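You operate a simulated robot arm through the tools that you are given. There is no shell and no other tool.

Carry out the task below with a simulated robot arm. There is one attempt and no reset: what you move stays moved.

Task
The shed pane was clipped in without its block: take it out again.
Fine: draw both clips and stand them in the clip rack, teal at the turntable end, yellow beside it. Then lift the pane out and lay it flat and square in the middle of the packing felt. Glass breaks by a fall, a knock or a squeeze: chip and scratch none. Drop or topple no tool or part.
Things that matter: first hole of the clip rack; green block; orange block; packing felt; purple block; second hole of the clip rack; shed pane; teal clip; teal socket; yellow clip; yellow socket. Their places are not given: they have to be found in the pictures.

The check looks at the end state, three seconds after you hand in, the way a careful person would. Anything else that was tipped, shoved, dropped, spilled or broken makes it a failure.

Robot
A 7-joint arm with a two-finger parallel gripper, fixed in place. Base frame: the origin is at the foot of the arm, x ahead of it, y to its left, z up. Units: mm, degrees, N and s.
With the tool pointing down near the work surface it reaches from about 440 to 900 mm from the base axis. Its first joint turns from -17.0 to 126.0 degrees. Payload 1.57 kg.
Tool frame: the origin (TCP) lies between the finger pads and is the grasp point; the fingertips stand 30 mm ahead of it; z points along the fingers, y is the line along which they close. The gripper opens to 80 mm. The fingers are 17 mm wide and 12 mm thick; the gripper's body (40 by 82 mm) begins 80 mm behind the TCP.
Orientation is that of the tool frame in the base frame, as [roll, pitch, yaw] about the fixed x, y, z axes, in that order (R = Rz(yaw) Ry(pitch) Rx(roll)). With the fingers straight down and closing along the base's y, the tool's x points along the base's -x, its y along +y and its z along -z.

Tools
- The arm moves only by the tool move_arm. Its argument "deltas" is a list of rows, each an object (a shift or turn left out is 0, a gripper value left out holds the last) with "travel": the shift along the tool's x, y, z in mm, a list of three; "turn": the turn, a rotation vector about the tool's x, y, z in rad, a list of three. In form: [{"travel": [x, y, z], "turn": [wx, wy, wz]}, ...]. A call has 1 to 20 rows; each row is the pose to reach, as a shift and turn from the pose commanded when the call began, along the tool's axes at that moment. "grip" is the closure, from 0 (fully open) to 1 (shut), set as the call begins (left out, the last holds). Each row takes 0.2 s and may step no farther than 50 mm and 8.6 degrees from the row before; otherwise, or with a gripper value out of range, the whole call is refused. Where a pose cannot be reached the arm comes as near as it can. A force on the tool above 40 N (or 10 N above the force at the start of the call, whichever is more), or a blocked arm, ends the call early, and 0.2 s more pass. The fingers move at their own pace (about 45 mm/s each) and stop on an object; they squeeze with about 43 N. The grip force told is the motor's: it shows also when the fingers shut on nothing. Time passes only in rows, and 0.2 s behind the last, so rows that repeat a pose let the fingers close. The reply holds the time, the measured pose of the TCP, the force on the tool along the base axes, the opening and the grip force, in the units named above and with some noise, with the torque about the TCP (base axes, N m) and any sound that the robot's microphone picked up, and new pictures: "pictures" is both (left out), scene, wrist or none.
- Cameras (640 x 400 px; columns grow to the right, rows downward): "scene" is fixed at [53, -501.1, 1416.7]; the picture's right is [0.11, -0.99, 0.00], its down [-0.72, -0.08, -0.68] and it looks along [0.68, 0.08, -0.73] (base axes); focal length 308 px, centre (320, 200). "wrist" rides on the gripper at [72, -7, -122] in the tool frame; the picture's right is [0.09, 1.00, 0.00], its down [-0.84, 0.08, -0.54] and it looks along [-0.54, 0.05, 0.84] (tool axes); focal length 238 px, centre (320, 200).
- move_column(by): slides the trunk up (or, below 0, down) by that many mm; the arm rides with it, the base frame stays. It gives what a move gives, with no picture.
- point_at(camera, pixels): for up to 12 pixels [column, row] of the newest picture of that camera ("zoom" is the newest enlarged one), the place [x, y, z] in the base frame of the surface seen there, good to about 2 mm. No time passes.
- close_up(camera, box): a new picture of the part [left, top, right, bottom] of that camera's present view, enlarged. No time passes.
- close_job(): hands the job in; it is judged then, once.

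Unless the task says otherwise, let go and move clear before handing in.

The tools are called after "Emit:" as a command line: name --argument value ..., lists and objects as JSON in quotes. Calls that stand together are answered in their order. move_arm: Moves the arm, as the interface text tells. Its arguments: {"type":"object","properties":{"deltas":{"type":"array","items":{"type":"object","properties":{"travel":{"type":"array","items":{"type":"number"}},"turn":{"type":"array","items":{"type":"number"}}}}},"grip":{"type":"number"},"pictures":{"type":"string","enum":["both","scene","wrist","none"]}},"required":["deltas"]} The other tools are called the same way: move_column (by) slides the trunk up or down; point_at (camera, pixels) gives the place of the surface under pixels of a picture; close_up (camera, box) takes an enlarged picture of a part of a camera's view; close_job () hands the job in.

At the start:

```text
t: 0.0
ee_pos: [511.3, -25.1, 1109.4]
tcp_rot: [-180.0, 0.0, 180.0]
ft_force: [0.4, 0.4, 0.6]
moment: [0.02, 0.0, 0.02]
gripper_width: 80.2
grip_force: 0.1
trunk travel left (down, up): [-675.0, 115.0]
```

scene: 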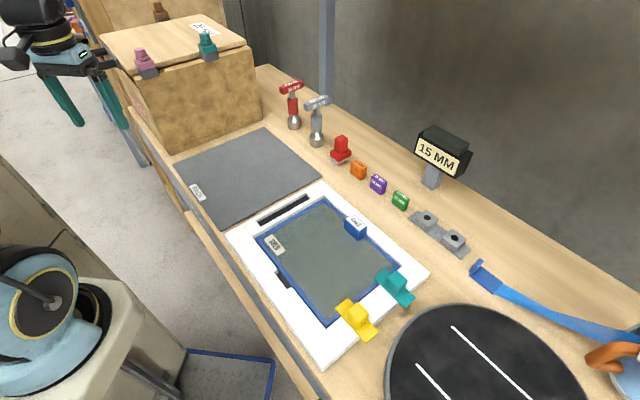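
wrist: 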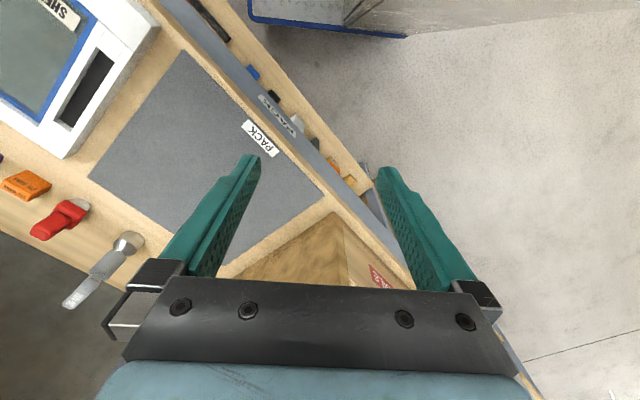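

The scene shows a white frame with the pane (around 330,260), teal clip (395,287), yellow clip (357,318), clip rack (440,232) and grey packing felt (247,175). I'll enlarge these areas to look closely before moving.

Emit:
close_up --camera "scene" --box '[220, 170, 480, 370]'

Emit:
point_at --camera "scene" --pixels '[[265, 128], [320, 172], [222, 229], [174, 163], [256, 237], [322, 199], [412, 269], [328, 324], [428, 218], [454, 238], [395, 287], [357, 318]]'

```text
2.00 times, centred on (350, 270) of scene
```

zoom: 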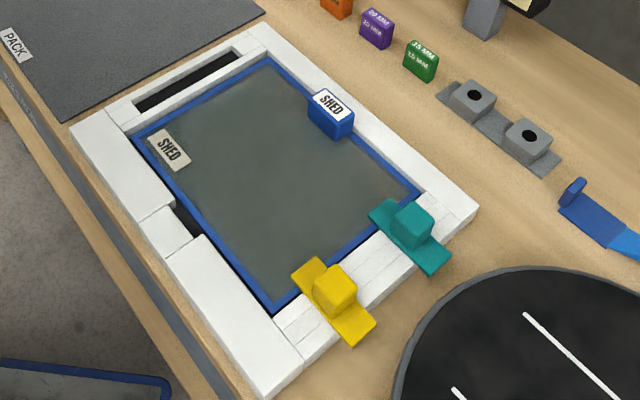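

```text
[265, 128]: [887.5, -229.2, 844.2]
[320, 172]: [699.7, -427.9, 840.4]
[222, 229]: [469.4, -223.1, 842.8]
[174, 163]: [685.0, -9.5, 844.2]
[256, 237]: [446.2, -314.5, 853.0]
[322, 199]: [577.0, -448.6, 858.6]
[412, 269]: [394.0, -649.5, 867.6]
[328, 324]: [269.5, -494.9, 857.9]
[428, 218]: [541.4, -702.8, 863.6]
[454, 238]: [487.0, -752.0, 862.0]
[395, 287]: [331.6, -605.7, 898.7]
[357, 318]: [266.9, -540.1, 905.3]
```

The 2x zoom shows the pane with a blue rim, a blue SHED knob at its right side, two clips with cube heads on the near bar, and a two-hole rack. I'll zoom further on the key parts.

Emit:
close_up --camera "scene" --box '[320, 255, 430, 350]'

Emit:
close_up --camera "scene" --box '[400, 190, 500, 270]'

Emit:
close_up --camera "scene" --box '[220, 180, 380, 300]'

Emit:
close_up --camera "scene" --box '[340, 120, 480, 220]'

```text
4.21 times, centred on (375, 302) of scene
```

zoom: 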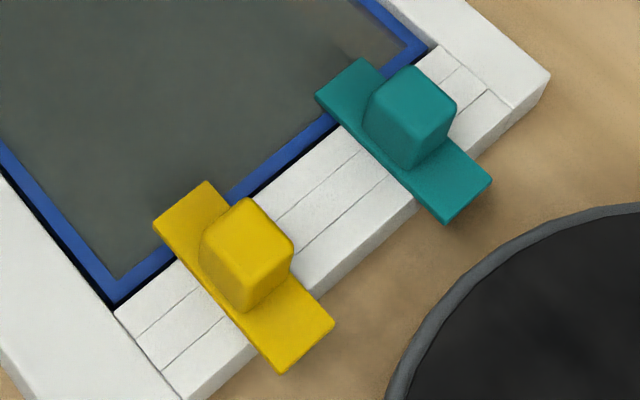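

```text
5.00 times, centred on (450, 230) of scene
```

zoom: 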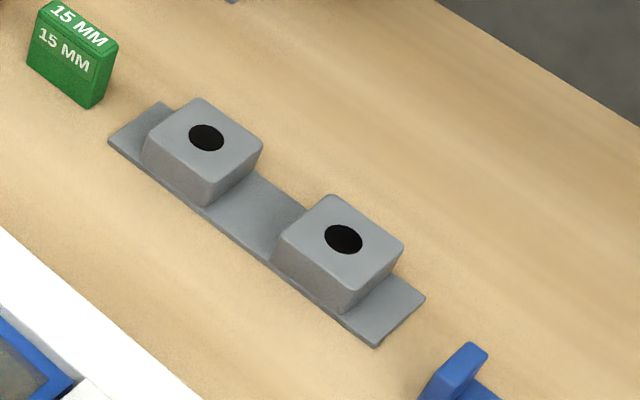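

```text
3.33 times, centred on (300, 240) of scene
```

zoom: 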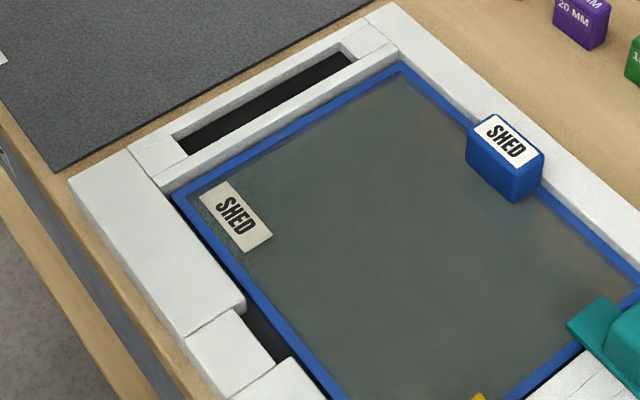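

```text
4.00 times, centred on (410, 170) of scene
```

zoom: 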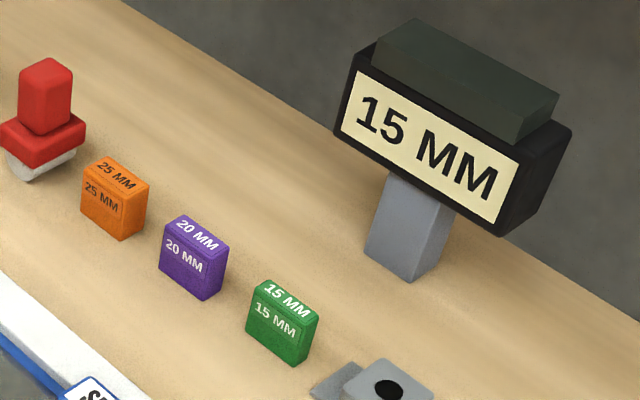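

The rack has two tall blocks with holes, and the pane's blue SHED block sits over its far-right edge with a notch in the frame on the opposite side. I'll now measure points on the clips.

Emit:
close_up --camera "scene" --box '[320, 255, 430, 350]'

Emit:
point_at --camera "zoom" --pixels '[[208, 184], [158, 222], [284, 368], [330, 322], [203, 252], [250, 203], [288, 250], [242, 268], [360, 62], [320, 100], [446, 220], [488, 184]]'

Emit:
point_at --camera "zoom" --pixels '[[412, 72], [380, 90], [452, 106], [415, 130], [410, 160], [446, 140], [115, 300], [425, 45], [300, 220], [350, 175], [380, 210], [250, 60]]'

```text
4.21 times, centred on (375, 302) of scene
```

zoom: 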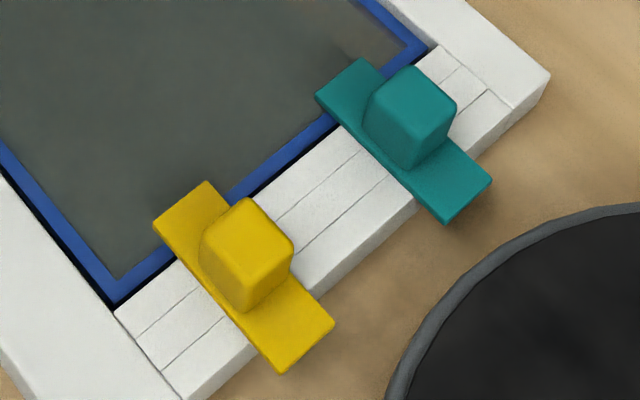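

```text
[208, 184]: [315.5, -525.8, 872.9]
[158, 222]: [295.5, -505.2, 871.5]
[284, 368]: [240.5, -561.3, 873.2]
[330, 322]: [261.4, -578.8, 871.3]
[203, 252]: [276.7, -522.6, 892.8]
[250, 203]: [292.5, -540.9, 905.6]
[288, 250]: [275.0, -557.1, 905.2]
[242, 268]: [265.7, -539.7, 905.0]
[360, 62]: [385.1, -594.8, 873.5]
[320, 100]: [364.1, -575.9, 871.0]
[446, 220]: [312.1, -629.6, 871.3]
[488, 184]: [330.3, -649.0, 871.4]
```

```text
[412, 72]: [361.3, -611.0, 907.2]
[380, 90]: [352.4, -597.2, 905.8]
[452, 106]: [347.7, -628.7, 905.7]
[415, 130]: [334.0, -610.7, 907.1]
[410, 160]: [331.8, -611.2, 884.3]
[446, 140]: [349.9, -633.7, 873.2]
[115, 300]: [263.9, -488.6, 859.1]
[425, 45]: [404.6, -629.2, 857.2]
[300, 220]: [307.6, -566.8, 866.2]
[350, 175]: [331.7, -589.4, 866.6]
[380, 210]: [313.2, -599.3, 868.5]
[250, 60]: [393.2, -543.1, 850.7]
```

Clip heads top out at z≈906, plates at z≈872, everything turned about 45° in base. Next I measure the rack, the pane, its blue block, and the felt in zoomed views.

Emit:
close_up --camera "scene" --box '[400, 190, 500, 270]'

Emit:
point_at --camera "zoom" --pixels '[[200, 103], [258, 145], [208, 178], [148, 142], [331, 200], [400, 245], [353, 287], [284, 236], [160, 105], [110, 142], [376, 344], [422, 298]]'

Emit:
point_at --camera "zoom" --pixels '[[206, 138], [343, 239], [195, 130], [355, 248], [200, 250], [450, 150], [70, 40], [265, 195], [100, 100], [430, 340], [190, 138], [222, 138]]'

Emit:
close_up --camera "scene" --box '[220, 180, 380, 300]'

Emit:
point_at --camera "zoom" --pixels '[[490, 118], [542, 150], [520, 170], [472, 140], [515, 198], [468, 158], [540, 178], [176, 194], [402, 64], [270, 350], [300, 180], [590, 230]]'

Emit:
point_at --camera "zoom" --pixels '[[215, 325], [268, 320], [240, 310], [280, 355], [160, 155], [260, 90], [270, 110], [320, 90], [440, 40], [120, 250], [150, 185], [560, 200]]'

```text
5.00 times, centred on (450, 230) of scene
```

zoom: 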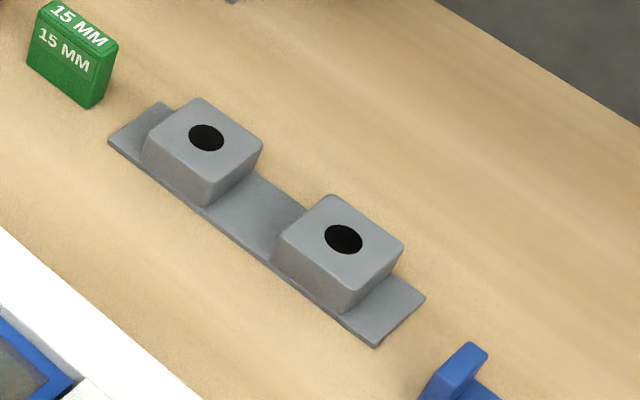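

```text
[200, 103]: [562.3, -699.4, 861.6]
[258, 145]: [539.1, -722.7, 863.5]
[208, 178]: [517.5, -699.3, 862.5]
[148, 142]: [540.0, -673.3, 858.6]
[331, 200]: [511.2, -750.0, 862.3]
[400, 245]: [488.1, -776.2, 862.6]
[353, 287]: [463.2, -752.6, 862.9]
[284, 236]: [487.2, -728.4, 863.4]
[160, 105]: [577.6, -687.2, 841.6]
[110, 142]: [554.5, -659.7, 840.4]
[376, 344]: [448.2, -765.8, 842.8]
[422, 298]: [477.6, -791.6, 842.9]
```

```text
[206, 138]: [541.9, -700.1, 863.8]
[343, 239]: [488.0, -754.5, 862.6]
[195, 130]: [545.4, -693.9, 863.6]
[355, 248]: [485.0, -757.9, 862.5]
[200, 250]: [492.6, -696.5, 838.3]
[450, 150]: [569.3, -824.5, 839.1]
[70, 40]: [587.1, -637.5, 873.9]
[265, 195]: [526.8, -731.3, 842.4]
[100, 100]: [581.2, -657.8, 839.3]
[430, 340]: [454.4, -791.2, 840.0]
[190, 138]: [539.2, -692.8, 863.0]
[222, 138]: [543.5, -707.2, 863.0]
```

```text
3.33 times, centred on (300, 240) of scene
```

zoom: 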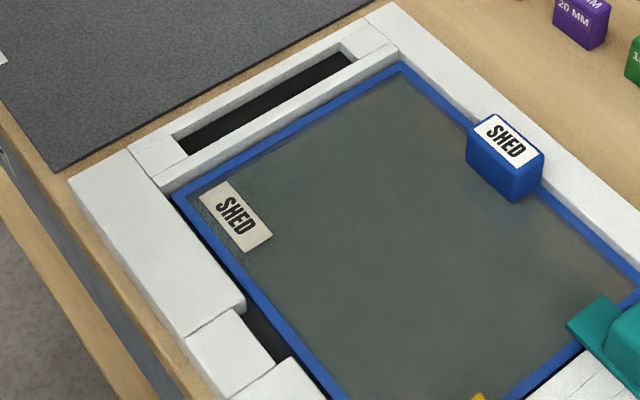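

```text
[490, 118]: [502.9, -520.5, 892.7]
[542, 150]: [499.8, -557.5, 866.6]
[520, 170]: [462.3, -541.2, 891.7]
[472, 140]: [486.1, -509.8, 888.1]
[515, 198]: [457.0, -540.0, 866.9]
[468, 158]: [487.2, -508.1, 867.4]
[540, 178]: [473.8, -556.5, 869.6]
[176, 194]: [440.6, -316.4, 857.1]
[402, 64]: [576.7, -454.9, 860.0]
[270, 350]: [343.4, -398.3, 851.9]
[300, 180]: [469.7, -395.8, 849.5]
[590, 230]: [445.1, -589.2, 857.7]
```

```text
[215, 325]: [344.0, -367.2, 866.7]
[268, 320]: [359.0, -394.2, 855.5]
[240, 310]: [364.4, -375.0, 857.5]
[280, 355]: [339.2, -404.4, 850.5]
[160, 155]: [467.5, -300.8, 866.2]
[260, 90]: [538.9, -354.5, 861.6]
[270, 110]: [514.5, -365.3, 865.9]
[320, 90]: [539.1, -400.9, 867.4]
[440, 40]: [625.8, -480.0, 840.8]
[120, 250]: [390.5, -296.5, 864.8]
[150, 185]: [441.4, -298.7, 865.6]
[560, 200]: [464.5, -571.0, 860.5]
```

Table is at z≈839, rack tops at 863, holes near (541,-700) and (488,-754); the pane's blue block (top z≈892) near (483,-531) is on the pane rim and looks like its handle. I'll check obstacle heights (box, hammers, display, turntable) and felt corners before moving.

Emit:
close_up --camera "scene" --box '[160, 110, 340, 240]'

Emit:
point_at --camera "scene" --pixels '[[291, 87], [318, 101], [341, 142], [445, 135], [430, 165], [462, 165], [208, 42], [248, 46], [100, 38], [145, 60], [480, 360], [395, 380]]'

Emit:
point_at --camera "scene" --pixels '[[40, 300], [45, 30], [100, 330], [475, 270], [540, 310], [240, 45], [262, 120], [172, 152], [30, 250], [140, 350], [500, 300], [327, 60]]'

```text
3.08 times, centred on (250, 175) of scene
```

zoom: 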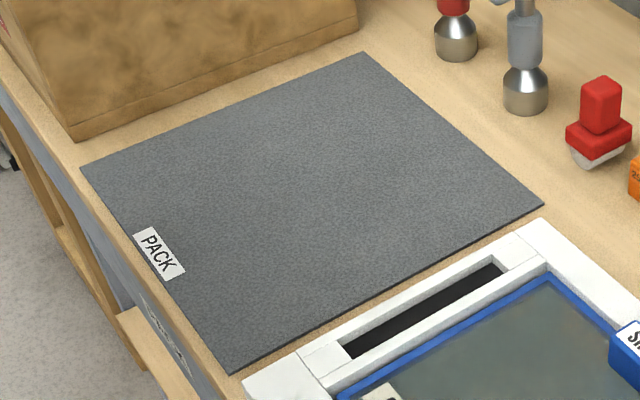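

```text
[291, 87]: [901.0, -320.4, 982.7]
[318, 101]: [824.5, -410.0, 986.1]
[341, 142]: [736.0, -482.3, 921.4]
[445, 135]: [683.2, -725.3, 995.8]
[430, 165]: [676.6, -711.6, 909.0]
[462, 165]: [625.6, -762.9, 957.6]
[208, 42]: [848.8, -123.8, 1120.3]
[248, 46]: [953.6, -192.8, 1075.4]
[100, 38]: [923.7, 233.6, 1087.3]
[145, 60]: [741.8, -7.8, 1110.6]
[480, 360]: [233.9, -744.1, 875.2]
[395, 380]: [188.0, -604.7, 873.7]
```

```text
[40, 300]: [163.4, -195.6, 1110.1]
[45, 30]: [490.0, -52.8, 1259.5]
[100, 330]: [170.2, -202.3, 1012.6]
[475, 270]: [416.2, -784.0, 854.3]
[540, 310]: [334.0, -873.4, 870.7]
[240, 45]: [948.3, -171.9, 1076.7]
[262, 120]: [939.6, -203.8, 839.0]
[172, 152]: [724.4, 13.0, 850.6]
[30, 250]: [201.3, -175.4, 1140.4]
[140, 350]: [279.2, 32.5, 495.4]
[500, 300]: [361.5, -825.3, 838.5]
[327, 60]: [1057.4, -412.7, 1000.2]
```

The box is ~1090–1120 high with its face ~45 mm beyond the felt; hammers reach z≈985, display ≈1000, turntable ≈875. Now the precise felt corners.

Emit:
point_at --camera "zoom" --pixels '[[363, 55], [538, 204], [232, 370], [84, 167], [450, 128], [385, 288], [160, 270], [225, 112], [320, 210], [300, 220], [480, 240], [345, 60]]'

Emit:
move_arm --deltas '[{"travel": [9, -44.7, 0], "turn": [0, 0, 0.0785]}, {"travel": [18, -89.4, 0], "turn": [0, 0, 0.157]}, {"travel": [27, -134.1, 0], "turn": [0, 0, 0.2355]}, {"travel": [36, -178.8, 0], "turn": [0, 0, 0.314]}, {"travel": [45, -223.5, 0], "turn": [0, 0, 0.3925]}, {"travel": [54, -268.2, 0], "turn": [0, 0, 0.471]}, {"travel": [63, -312.9, 0], "turn": [0, 0, 0.5495]}, {"travel": [72, -357.6, 0], "turn": [0, 0, 0.628]}, {"travel": [81, -402.3, 0], "turn": [0, 0, 0.7065]}, {"travel": [90, -447, 0], "turn": [0, 0, 0.785]}, {"travel": [90, -447, 0], "turn": [0, 0, 0.785]}]'

```text
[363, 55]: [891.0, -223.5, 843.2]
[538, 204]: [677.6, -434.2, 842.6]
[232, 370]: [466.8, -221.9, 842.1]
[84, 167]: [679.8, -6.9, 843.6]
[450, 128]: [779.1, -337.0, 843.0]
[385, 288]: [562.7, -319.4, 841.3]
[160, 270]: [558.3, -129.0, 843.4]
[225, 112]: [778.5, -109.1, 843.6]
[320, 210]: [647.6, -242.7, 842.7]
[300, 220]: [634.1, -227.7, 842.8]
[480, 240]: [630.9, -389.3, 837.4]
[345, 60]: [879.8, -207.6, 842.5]
```

```text
t: 2.4
ee_pos: [423.3, -473.1, 1108.5]
tcp_rot: [180.0, 0.0, 135.0]
ft_force: [-0.2, -0.5, -0.3]
moment: [-0.01, 0.03, -0.02]
gripper_width: 79.9
grip_force: 0.2
trunk travel left (down, up): [-675.0, 115.0]
```

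scene: 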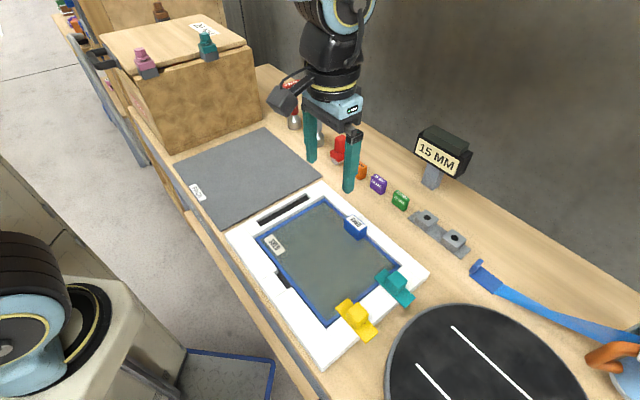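
wrist: 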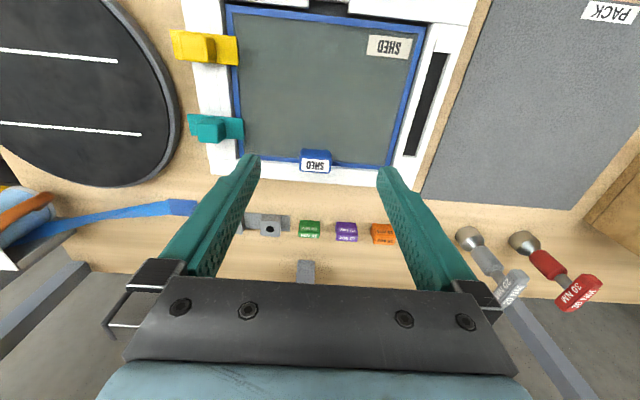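

The arm followed cleanly to (423,-473) with yaw 135; the felt is a 300 mm square centred at about (679,-221.5), turned 45°. The wrist view now shows the clips, pane and handle from above, so I'll take closer measurements there.

Emit:
close_up --camera "wrist" --box '[160, 20, 260, 150]'

Emit:
close_up --camera "wrist" --box '[270, 130, 360, 190]'

Emit:
close_up --camera "wrist" --box '[220, 0, 450, 180]'

```text
3.08 times, centred on (210, 85) of wrist
```

zoom: 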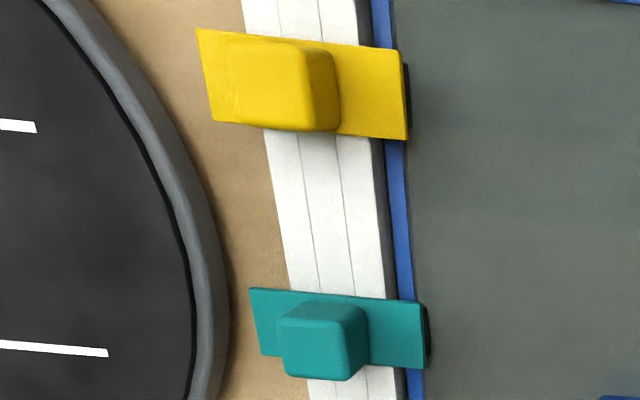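

```text
6.67 times, centred on (315, 160) of wrist
```

zoom: 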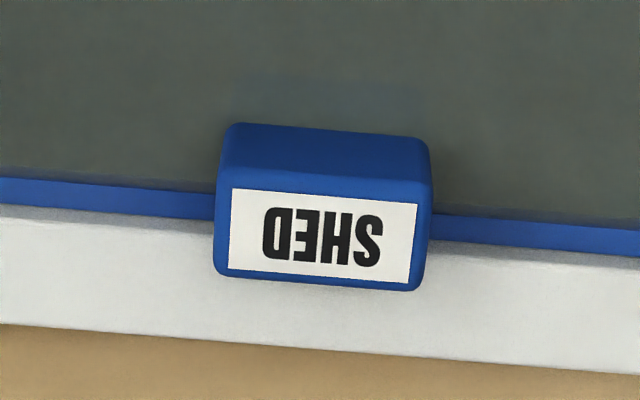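

```text
2.22 times, centred on (335, 90) of wrist
```

zoom: 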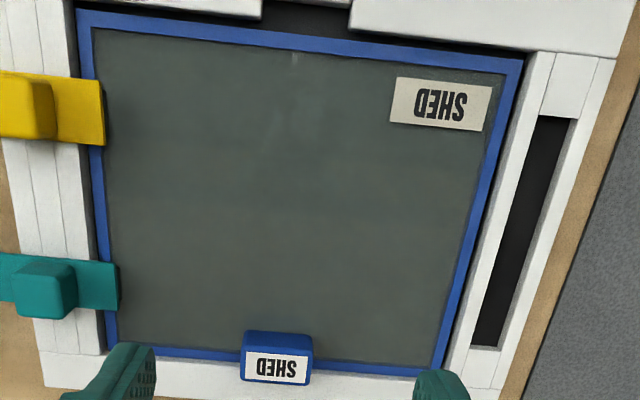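

The clips, handle and pane are clear in the wrist view, with dark pads under the clips' pane-side ends. I'll measure the clip heads and handle edges from this viewpoint.

Emit:
close_up --camera "wrist" --box '[160, 20, 260, 150]'

Emit:
point_at --camera "zoom" --pixels '[[232, 45], [305, 50], [307, 125], [238, 118], [330, 90], [198, 32], [400, 55], [404, 136], [216, 117], [282, 310], [350, 312], [346, 375]]'

Emit:
point_at --camera "zoom" --pixels '[[290, 368], [252, 292], [418, 305], [422, 365], [266, 352], [320, 345], [360, 340], [265, 85], [350, 250], [395, 250], [300, 250], [335, 250]]'

Emit:
close_up --camera "wrist" --box '[270, 130, 360, 190]'

Emit:
point_at --camera "zoom" --pixels '[[225, 190], [425, 205], [410, 285], [225, 272], [235, 130], [420, 142], [325, 130], [325, 240], [100, 192], [100, 180], [500, 230], [100, 260]]'

```text
3.08 times, centred on (210, 85) of wrist
```

zoom: 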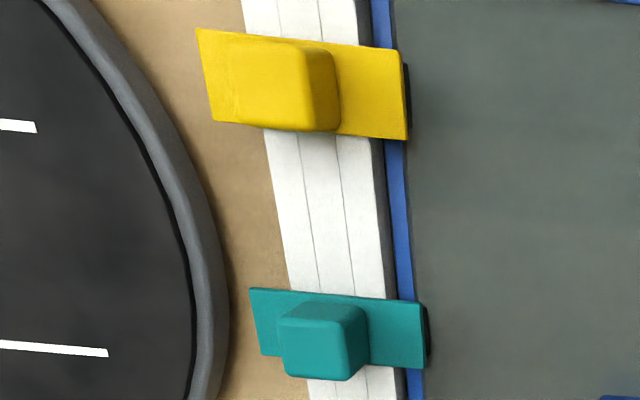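

```text
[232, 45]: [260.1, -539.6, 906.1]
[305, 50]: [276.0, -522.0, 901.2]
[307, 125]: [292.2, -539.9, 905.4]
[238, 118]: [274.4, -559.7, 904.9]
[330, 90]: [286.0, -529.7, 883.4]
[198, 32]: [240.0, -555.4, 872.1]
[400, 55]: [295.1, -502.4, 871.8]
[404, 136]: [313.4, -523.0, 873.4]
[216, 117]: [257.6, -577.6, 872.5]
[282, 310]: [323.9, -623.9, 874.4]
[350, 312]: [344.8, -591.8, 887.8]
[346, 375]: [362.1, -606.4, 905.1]
```

```text
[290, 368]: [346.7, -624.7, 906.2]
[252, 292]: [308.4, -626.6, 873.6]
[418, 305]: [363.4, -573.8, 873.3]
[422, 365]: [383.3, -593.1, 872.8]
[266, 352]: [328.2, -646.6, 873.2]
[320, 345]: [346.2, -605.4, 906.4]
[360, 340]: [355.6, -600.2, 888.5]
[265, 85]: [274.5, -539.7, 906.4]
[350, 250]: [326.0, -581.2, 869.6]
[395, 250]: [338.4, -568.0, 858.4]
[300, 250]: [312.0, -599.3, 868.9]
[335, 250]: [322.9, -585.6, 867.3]
```

```text
6.67 times, centred on (315, 160) of wrist
```

zoom: 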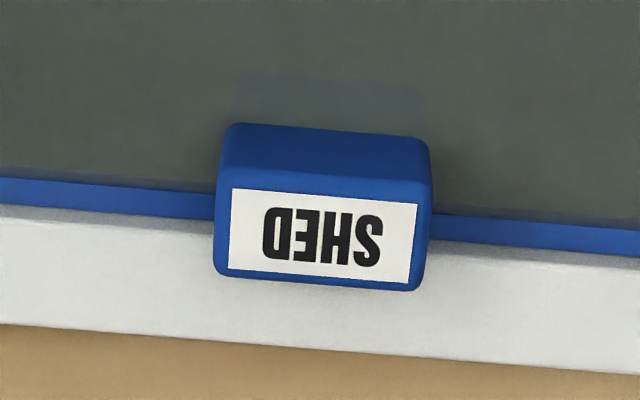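

```text
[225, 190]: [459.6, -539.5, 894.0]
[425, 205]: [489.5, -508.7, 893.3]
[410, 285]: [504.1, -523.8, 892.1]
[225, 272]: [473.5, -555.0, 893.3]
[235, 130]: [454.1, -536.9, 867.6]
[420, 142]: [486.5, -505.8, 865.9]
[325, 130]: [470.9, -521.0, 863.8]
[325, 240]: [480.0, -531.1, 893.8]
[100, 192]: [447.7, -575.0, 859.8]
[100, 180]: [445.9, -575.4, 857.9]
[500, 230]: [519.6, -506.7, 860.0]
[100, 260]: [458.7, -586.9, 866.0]
```

Clip head centres come out near (277,-541) for yellow and (347,-611) for teal (25 mm cubes), and the handle is a ~43×22 mm block centred at (481.7,-531.7). I'll now turn 90° so the fingers close along the bar direction and move to about 95 mm above the yellow clip's grasp height.

Emit:
move_arm --deltas '[{"travel": [5.0, -13.8, 0], "turn": [0, 0, -0.1428]}, {"travel": [10.1, -27.5, 0], "turn": [0, 0, -0.2856]}, {"travel": [15.1, -41.3, 0], "turn": [0, 0, -0.4284]}, {"travel": [20.1, -55.1, 0], "turn": [0, 0, -0.5712]}, {"travel": [25.2, -68.9, 0], "turn": [0, 0, -0.714]}, {"travel": [30.2, -82.6, 0], "turn": [0, 0, -0.8568]}, {"travel": [35.3, -96.4, 20], "turn": [0, 0, -0.9996]}, {"travel": [40.3, -110.2, 40], "turn": [0, 0, -1.1424]}, {"travel": [45.3, -124, 60], "turn": [0, 0, -1.2852]}, {"travel": [50.4, -137.7, 80], "turn": [0, 0, -1.428]}, {"travel": [55.4, -151.5, 108.5], "turn": [0, 0, -1.5708]}, {"travel": [55.4, -151.5, 108.5], "turn": [0, 0, -1.5708]}]'

```text
t: 5.0
ee_pos: [275.4, -541.4, 999.9]
tcp_rot: [-180.0, 0.0, -134.8]
ft_force: [-0.2, -0.2, 0.4]
moment: [-0.01, 0.01, 0.0]
gripper_width: 80.1
grip_force: 0.0
trunk travel left (down, up): [-675.0, 115.0]
```

scene: 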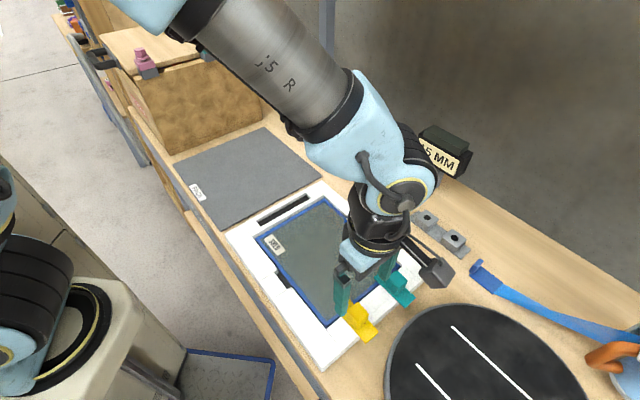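
wrist: 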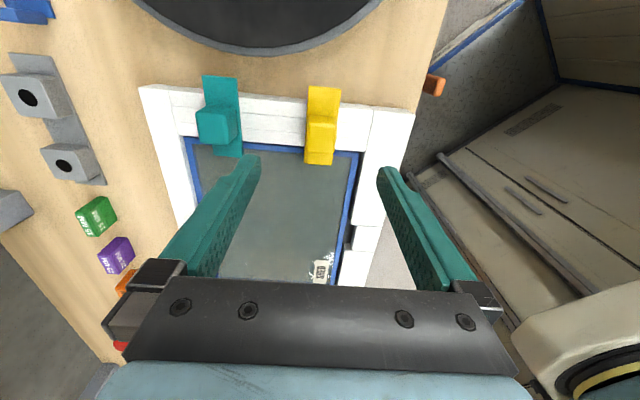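

Turn succeeded (yaw -134.8) and the yellow clip lies centred between the fingers at about (320,125) in the wrist picture. I'll re-read the pose at rest and measure the yellow and teal clips again from this closer view.

Emit:
move_arm --deltas '[{"travel": [0, 0, 0]}]' --pictures "wrist"

Emit:
close_up --camera "wrist" --box '[180, 60, 360, 180]'

```text
t: 5.4
ee_pos: [276.9, -541.9, 1000.1]
tcp_rot: [-180.0, 0.0, -135.0]
ft_force: [0.1, 0.4, -0.4]
moment: [0.0, 0.01, 0.03]
gripper_width: 80.0
grip_force: 0.0
trunk travel left (down, up): [-675.0, 115.0]
```

wrist: 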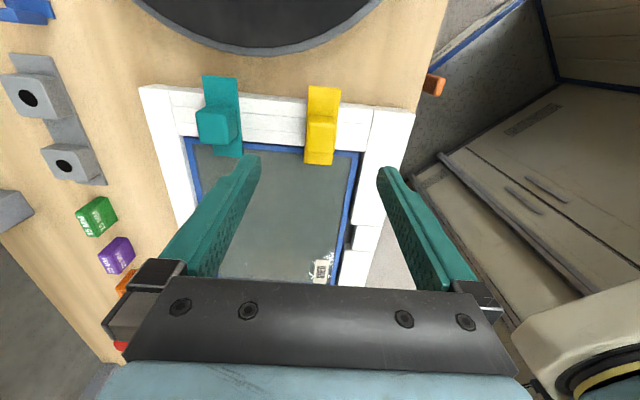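

```text
3.33 times, centred on (270, 120) of wrist
```

zoom: 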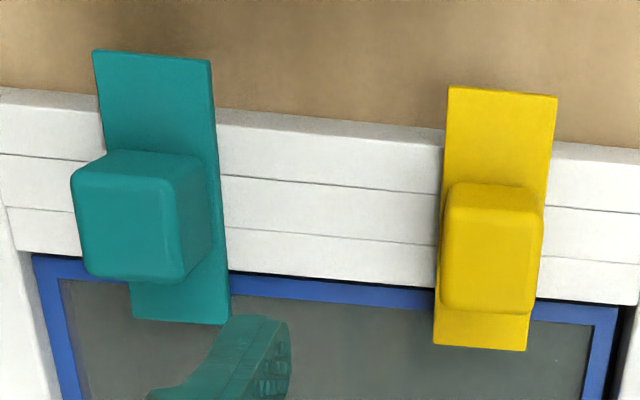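

Measuring the yellow and teal head tops in this zoom.

Emit:
point_at --camera "zoom" --pixels '[[449, 212], [536, 216], [531, 308], [444, 303], [490, 260], [453, 92], [553, 100], [523, 346], [437, 340], [75, 182], [172, 188], [178, 276]]'

Emit:
point_at --camera "zoom" --pixels '[[90, 268], [125, 230], [97, 55], [207, 64], [226, 320], [135, 315], [330, 160], [330, 210], [330, 250], [350, 280], [350, 298], [400, 350]]'

```text
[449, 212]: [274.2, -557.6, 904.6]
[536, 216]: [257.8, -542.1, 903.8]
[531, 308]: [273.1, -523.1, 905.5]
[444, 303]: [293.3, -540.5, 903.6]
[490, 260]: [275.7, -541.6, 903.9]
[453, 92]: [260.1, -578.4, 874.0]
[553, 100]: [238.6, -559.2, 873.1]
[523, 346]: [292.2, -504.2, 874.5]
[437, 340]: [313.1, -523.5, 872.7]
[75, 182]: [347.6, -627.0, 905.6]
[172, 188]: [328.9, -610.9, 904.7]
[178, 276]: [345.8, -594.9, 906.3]
```

```text
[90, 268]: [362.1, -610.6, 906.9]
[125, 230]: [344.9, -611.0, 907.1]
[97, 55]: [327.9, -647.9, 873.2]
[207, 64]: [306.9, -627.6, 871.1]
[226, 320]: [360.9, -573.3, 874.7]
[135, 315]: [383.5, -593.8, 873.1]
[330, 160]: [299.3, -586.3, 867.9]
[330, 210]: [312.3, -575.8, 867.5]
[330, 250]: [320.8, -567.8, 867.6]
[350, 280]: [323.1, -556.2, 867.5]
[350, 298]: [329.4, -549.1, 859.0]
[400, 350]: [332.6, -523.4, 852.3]
```

Yellow's head is centred at about (275.5,-541), within ~1 mm of the TCP. I'll half-close the fingers to ~48 mm and descend straight to z≈907 (tips ~4 mm above the clip plate).

Emit:
move_arm --deltas '[{"travel": [0, 0, 15]}, {"travel": [0, 0, 30]}, {"travel": [0, 0, 45]}, {"travel": [0, 0, 60]}, {"travel": [0, 0, 72]}, {"travel": [0, 0, 82]}, {"travel": [0, 0, 89]}, {"travel": [0, 0, 93]}, {"travel": [0, 0, 93]}]' --grip 0.4

```text
t: 7.4
ee_pos: [275.7, -539.9, 908.8]
tcp_rot: [-180.0, 0.0, -135.0]
ft_force: [0.7, -0.3, 0.7]
moment: [-0.02, 0.04, 0.01]
gripper_width: 48.1
grip_force: 0.1
trunk travel left (down, up): [-675.0, 115.0]
```

scene: 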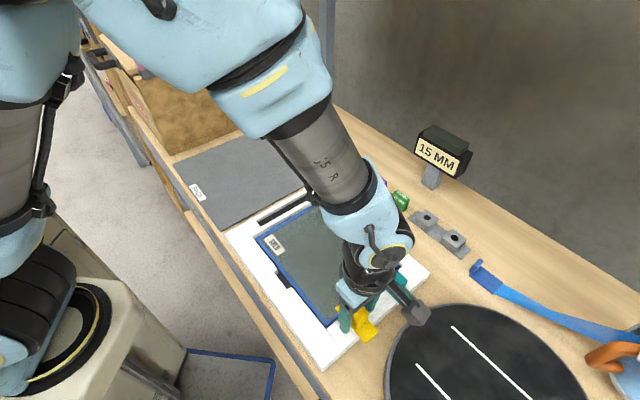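
wrist: 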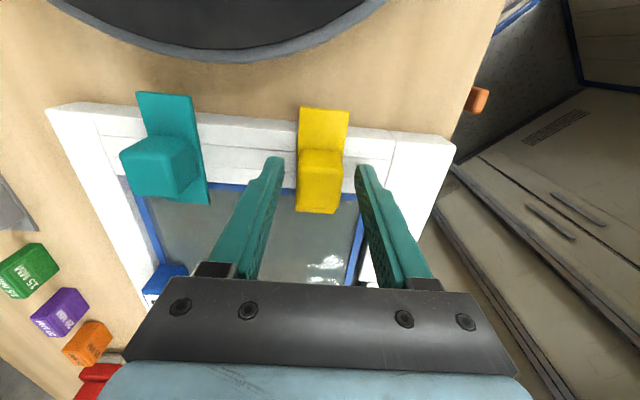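

TCP is at z≈909 with fingers at 48 mm straddling the yellow head. I'll zoom to verify alignment before closing.

Emit:
close_up --camera "wrist" --box '[230, 90, 420, 250]'

Emit:
close_up --camera "scene" --box '[310, 260, 430, 350]'

```text
2.50 times, centred on (325, 170) of wrist
```

zoom: 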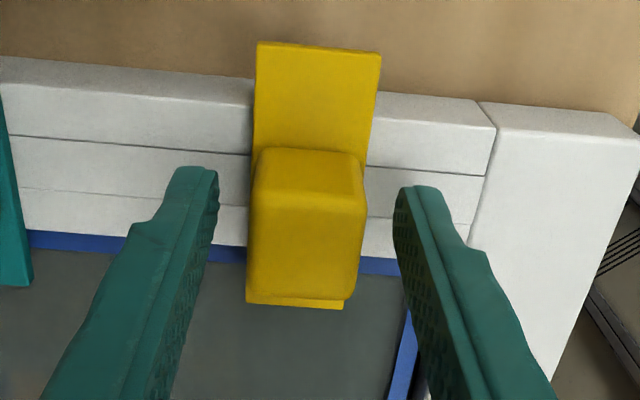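

```text
4.44 times, centred on (370, 305) of scene
```

zoom: 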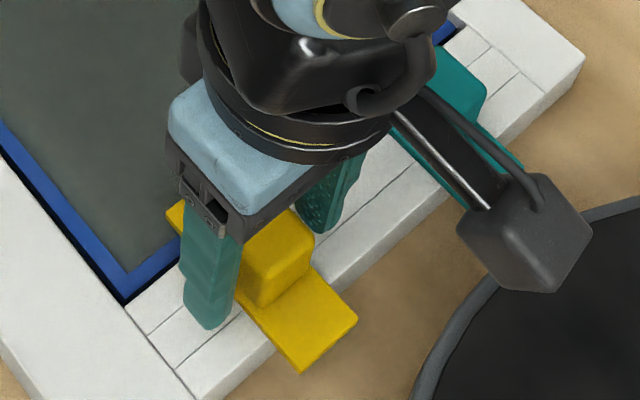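

The head's top face (zoom ≈(305,245), i.e. wrist ≈(319,188)) is centred between the finger tips and at the TCP's pixel, so the grasp is aligned. Now closing the fingers and waiting.

Emit:
move_arm --deltas '[{"travel": [0, 0, 0]}, {"travel": [0, 0, 0]}, {"travel": [0, 0, 0]}, {"travel": [0, 0, 0]}, {"travel": [0, 0, 0]}]' --grip 1.0 --pictures "wrist"

```text
t: 8.6
ee_pos: [274.3, -542.0, 908.1]
tcp_rot: [-180.0, 0.0, -135.0]
ft_force: [3.8, -2.2, 0.3]
moment: [-0.08, -0.08, -0.01]
gripper_width: 26.5
grip_force: 37.5
trunk travel left (down, up): [-675.0, 115.0]
```

wrist: 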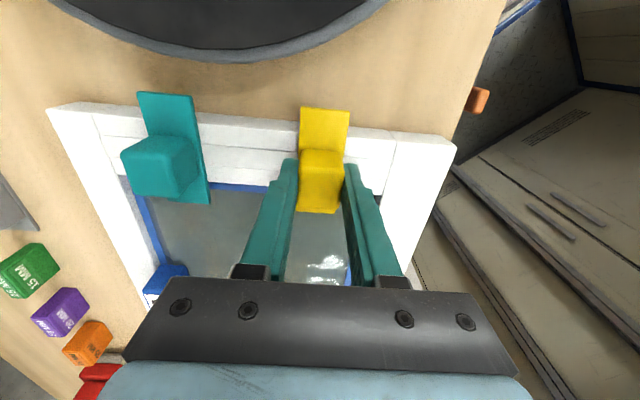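

The grip holds the yellow head (26.5 mm, 37.5 N) with only a small side force. I'll draw it straight up slowly and watch the force.

Emit:
move_arm --deltas '[{"travel": [0, -0.7, -3]}, {"travel": [0, -0.7, -6]}, {"travel": [0, -0.7, -9]}, {"travel": [0, -0.7, -12]}, {"travel": [0, -0.7, -16]}, {"travel": [0, -0.7, -20]}]' --pictures "both"

```text
t: 10.0
ee_pos: [275.7, -540.4, 927.7]
tcp_rot: [-179.9, 0.0, -135.1]
ft_force: [0.0, 0.8, -1.3]
moment: [0.01, 0.01, 0.03]
gripper_width: 26.6
grip_force: 37.4
trunk travel left (down, up): [-675.0, 115.0]
```

scene: 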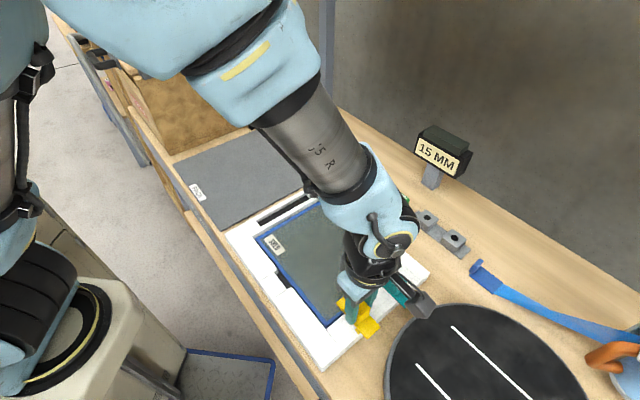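
wrist: 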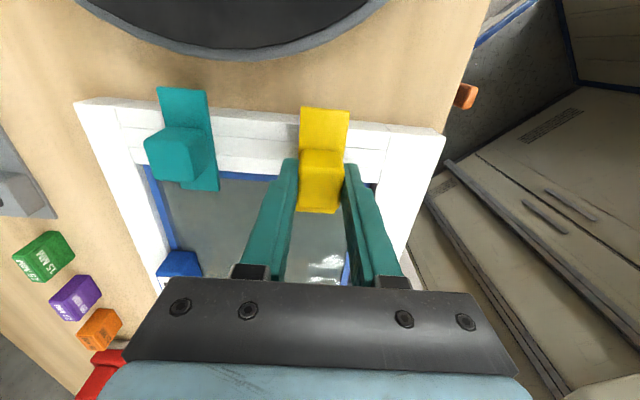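

The clip rises freely with the gripper (force ≈1 N). Lifting on to z≈1010 to clear everything.

Emit:
move_arm --deltas '[{"travel": [0, 0, -6]}, {"travel": [0, 0, -12]}, {"travel": [0, 0, -20]}, {"travel": [0, 0, -32]}, {"travel": [0, 0, -46]}, {"travel": [0, 0, -62]}, {"travel": [0, 0, -76]}, {"travel": [0, 0, -82]}, {"travel": [0, 0, -82]}]' --pictures "both"

Emit:
close_up --camera "scene" --box '[310, 220, 430, 330]'

```text
t: 12.0
ee_pos: [276.5, -541.6, 1010.0]
tcp_rot: [-180.0, 0.0, -135.0]
ft_force: [-0.2, 0.0, -0.9]
moment: [-0.01, 0.03, -0.01]
gripper_width: 26.5
grip_force: 37.1
trunk travel left (down, up): [-675.0, 115.0]
```

scene: 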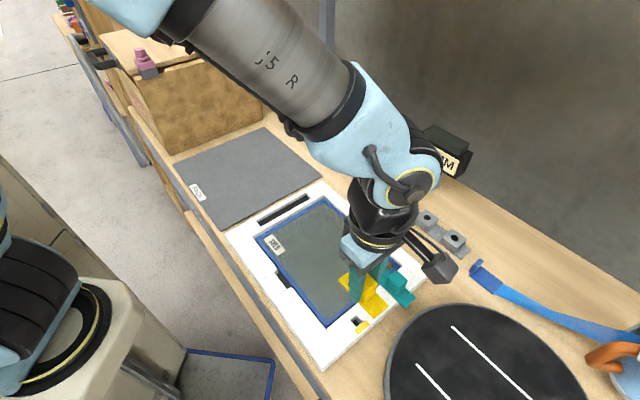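
wrist: 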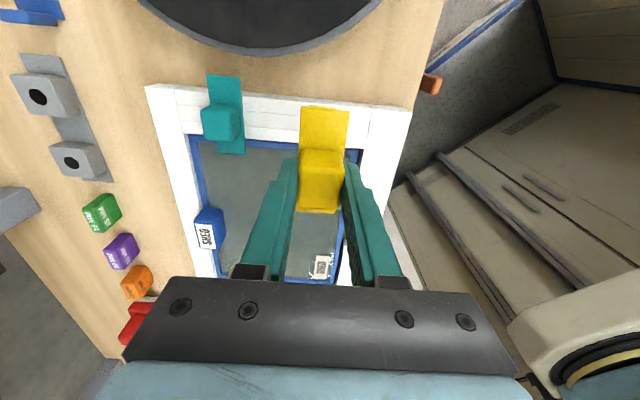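

```text
3.64 times, centred on (370, 275) of scene
```

zoom: 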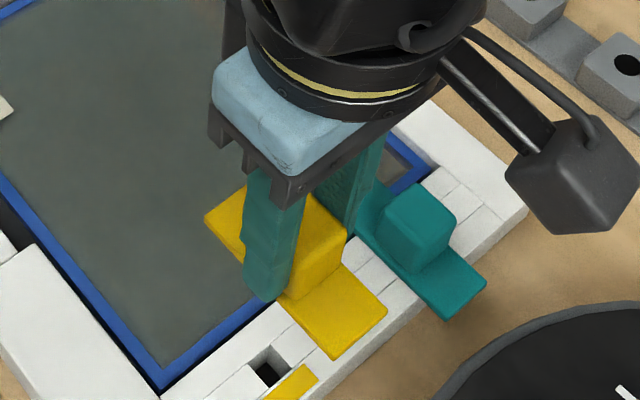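

The yellow clip is out; a square socket shows at zoom (268,367) with a yellow mark beside it. I'll measure the socket to learn where the pin sits relative to the clip's head.

Emit:
close_up --camera "scene" --box '[330, 290, 390, 340]'

Emit:
close_up --camera "wrist" --box '[250, 90, 400, 220]'

```text
8.00 times, centred on (360, 315) of scene
```

zoom: 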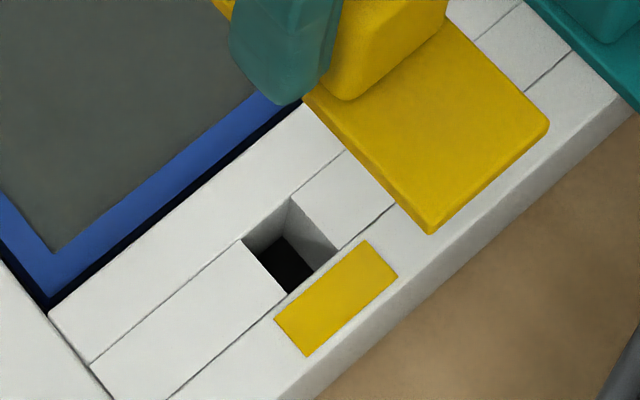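

```text
3.08 times, centred on (325, 155) of wrist
```

zoom: 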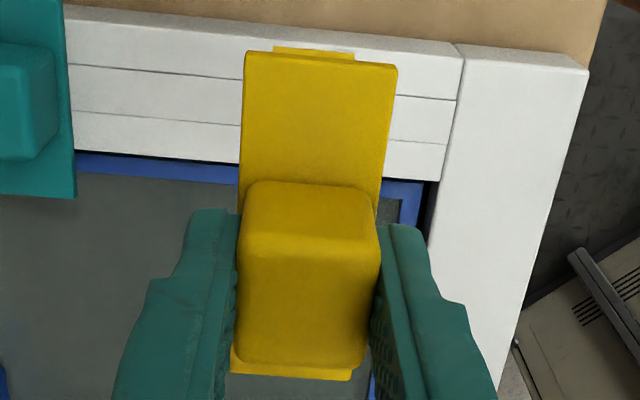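

Measuring the socket rim corners by pointing just outside the hole.

Emit:
close_up --camera "scene" --box '[330, 290, 390, 340]'

Emit:
point_at --camera "zoom" --pixels '[[242, 239], [290, 194], [342, 249], [288, 294], [368, 241], [398, 278], [306, 356], [274, 318], [336, 298], [290, 265], [270, 265], [310, 225]]'

```text
8.00 times, centred on (360, 315) of scene
```

zoom: 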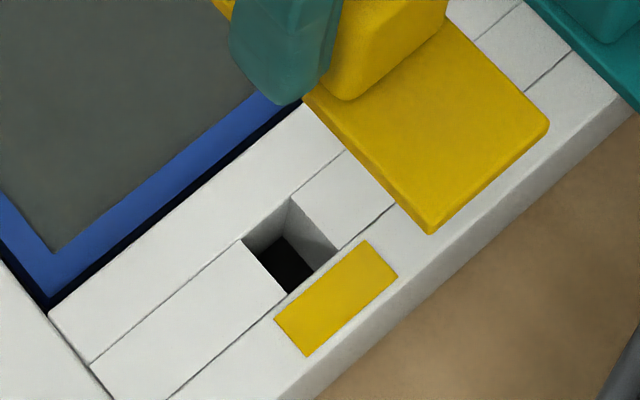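

```text
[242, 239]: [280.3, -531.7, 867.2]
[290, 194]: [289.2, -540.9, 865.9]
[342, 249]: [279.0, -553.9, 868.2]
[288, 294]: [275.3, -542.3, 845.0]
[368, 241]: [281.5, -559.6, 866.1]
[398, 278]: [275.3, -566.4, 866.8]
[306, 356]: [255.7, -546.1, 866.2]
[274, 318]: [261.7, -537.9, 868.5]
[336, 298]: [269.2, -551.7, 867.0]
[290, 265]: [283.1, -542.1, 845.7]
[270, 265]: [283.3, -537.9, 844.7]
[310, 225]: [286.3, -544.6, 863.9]
```

The socket centre (~(278.5,-542.5)) agrees with the clip's own centre, so the pin is under the head. The rack holes are visible in the wrist view at about (38,97) and (72,162); I'll measure them there.

Emit:
close_up --camera "wrist" --box '[0, 40, 130, 200]'

```text
2.50 times, centred on (65, 120) of wrist
```

zoom: 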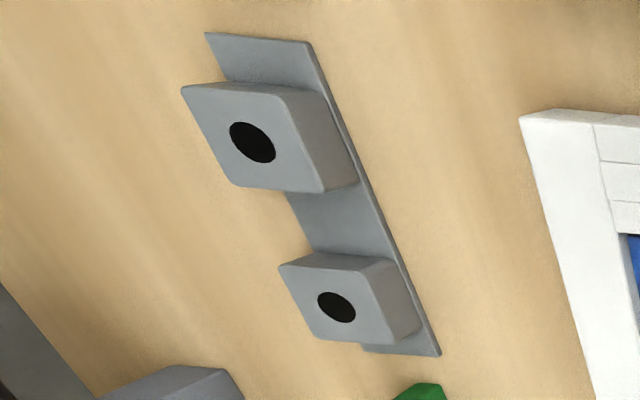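

Emit:
point_at --camera "zoom" --pixels '[[252, 142], [337, 307], [230, 125], [275, 160], [186, 88], [285, 92], [322, 188], [232, 186], [283, 266], [362, 261], [388, 338], [318, 336]]'

Emit:
close_up --camera "wrist" --box '[250, 90, 400, 220]'

Emit:
point_at --camera "zoom" --pixels '[[245, 255], [378, 256], [364, 362], [238, 358], [248, 56], [396, 67], [350, 377], [233, 370], [305, 310], [375, 180], [245, 195], [310, 100]]'

```text
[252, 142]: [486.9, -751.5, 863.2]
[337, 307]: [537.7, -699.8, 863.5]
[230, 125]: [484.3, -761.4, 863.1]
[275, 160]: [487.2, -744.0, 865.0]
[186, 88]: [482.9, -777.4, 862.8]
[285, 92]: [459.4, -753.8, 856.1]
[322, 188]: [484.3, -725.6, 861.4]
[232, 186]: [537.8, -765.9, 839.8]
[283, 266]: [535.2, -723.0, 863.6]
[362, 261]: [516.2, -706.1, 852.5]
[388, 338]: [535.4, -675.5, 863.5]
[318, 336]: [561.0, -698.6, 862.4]
```

```text
3.08 times, centred on (325, 155) of wrist
```

zoom: 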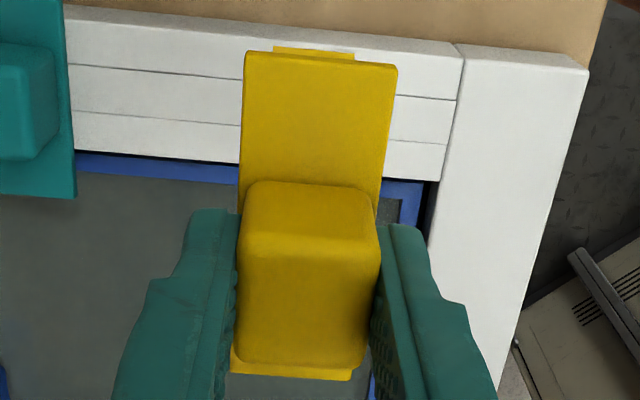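

```text
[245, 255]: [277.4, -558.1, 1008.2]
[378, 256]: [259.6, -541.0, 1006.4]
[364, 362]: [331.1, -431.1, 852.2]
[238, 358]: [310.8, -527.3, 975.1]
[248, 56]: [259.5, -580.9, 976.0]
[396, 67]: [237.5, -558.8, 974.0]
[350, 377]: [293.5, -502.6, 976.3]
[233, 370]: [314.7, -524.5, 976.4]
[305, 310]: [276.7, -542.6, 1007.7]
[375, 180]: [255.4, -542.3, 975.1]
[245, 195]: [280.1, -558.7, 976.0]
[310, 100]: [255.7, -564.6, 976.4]
```

The plate is centred on the TCP within ~0.3 mm, and averaged hole positions are (539.5,-699.5) for the far-from-turntable hole and (487.3,-752.4) for the turntable-end hole. I'll carry the yellow clip at z≈1010 to above (539.5,-699.5), turning 90° so the plate lies across the rack.

Emit:
move_arm --deltas '[{"travel": [-6.2, -24.8, 0], "turn": [0, 0, 0.1309]}, {"travel": [-12.4, -49.7, 0], "turn": [0, 0, 0.2618]}, {"travel": [-18.6, -74.5, 0], "turn": [0, 0, 0.3927]}, {"travel": [-24.8, -99.4, 0], "turn": [0, 0, 0.5236]}, {"travel": [-31, -124.2, 0], "turn": [0, 0, 0.6545]}, {"travel": [-37.2, -149.1, 0], "turn": [0, 0, 0.7854]}, {"travel": [-43.4, -173.9, 0], "turn": [0, 0, 0.9163]}, {"travel": [-49.6, -198.7, 0], "turn": [0, 0, 1.0472]}, {"travel": [-55.8, -223.6, 0], "turn": [0, 0, 1.1781]}, {"travel": [-62, -248.4, 0], "turn": [0, 0, 1.309]}, {"travel": [-68.2, -273.3, 0], "turn": [0, 0, 1.4399]}, {"travel": [-74.4, -298.1, 0], "turn": [0, 0, 1.5708]}, {"travel": [-74.4, -298.1, 0], "turn": [0, 0, 1.5708]}, {"travel": [-74.4, -298.1, 0], "turn": [0, 0, 1.5708]}]' --pictures "both"

```text
t: 15.0
ee_pos: [538.2, -699.7, 1009.9]
tcp_rot: [179.9, 0.0, 135.0]
ft_force: [0.8, 0.3, -0.9]
moment: [0.01, -0.02, 0.0]
gripper_width: 26.7
grip_force: 37.3
trunk travel left (down, up): [-675.0, 115.0]
```

scene: 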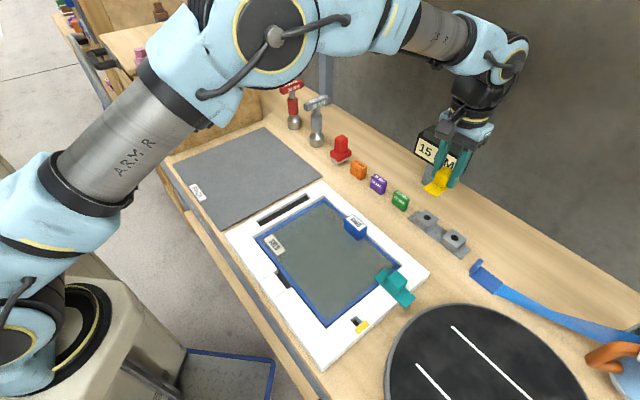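
wrist: 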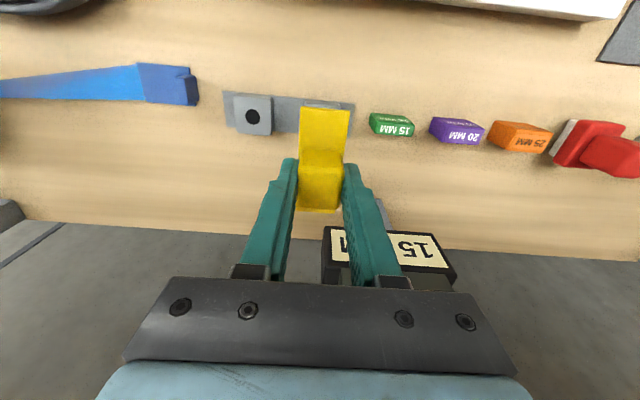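

Reached (538.2,-699.7,1010) with the clip held firmly; the other hole is visible at wrist (252,117) and the target is beneath the clip. I'll measure both from the cameras to refine alignment before lowering.

Emit:
close_up --camera "wrist" --box '[210, 70, 390, 220]'

Emit:
point_at --camera "wrist" --pixels '[[252, 117], [234, 95], [270, 95], [271, 135], [236, 133], [301, 108], [349, 111], [336, 208], [300, 206], [320, 190], [320, 103], [352, 105]]'

Emit:
close_up --camera "scene" --box '[400, 150, 500, 260]'

```text
2.67 times, centred on (300, 145) of wrist
```

zoom: 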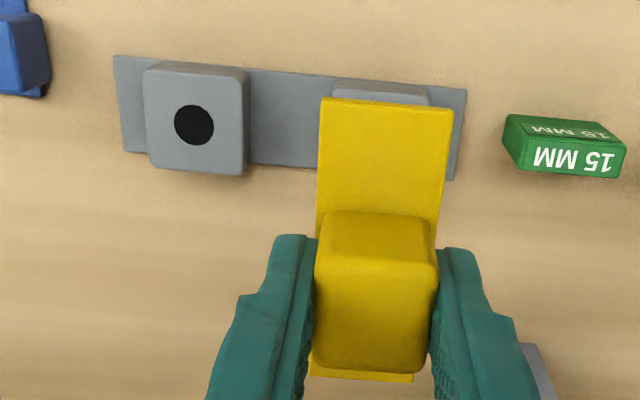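

```text
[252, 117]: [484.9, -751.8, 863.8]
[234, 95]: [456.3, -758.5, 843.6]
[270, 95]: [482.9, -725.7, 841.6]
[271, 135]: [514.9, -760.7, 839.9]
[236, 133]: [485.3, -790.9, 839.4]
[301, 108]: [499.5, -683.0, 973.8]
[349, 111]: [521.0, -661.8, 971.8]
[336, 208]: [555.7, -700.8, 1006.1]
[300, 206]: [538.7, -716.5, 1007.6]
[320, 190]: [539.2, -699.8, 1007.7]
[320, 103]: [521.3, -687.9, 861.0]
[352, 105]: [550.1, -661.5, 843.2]
```

```text
3.64 times, centred on (450, 205) of scene
```

zoom: 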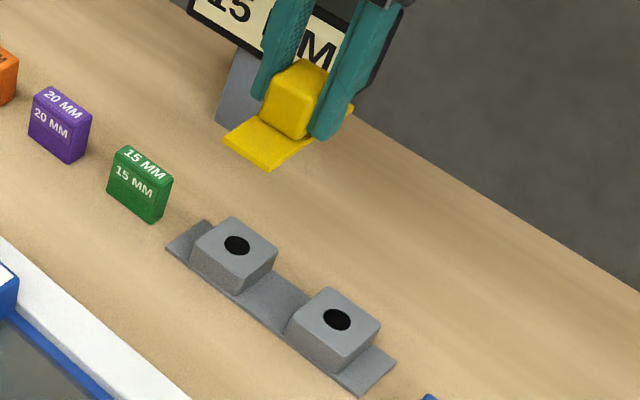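

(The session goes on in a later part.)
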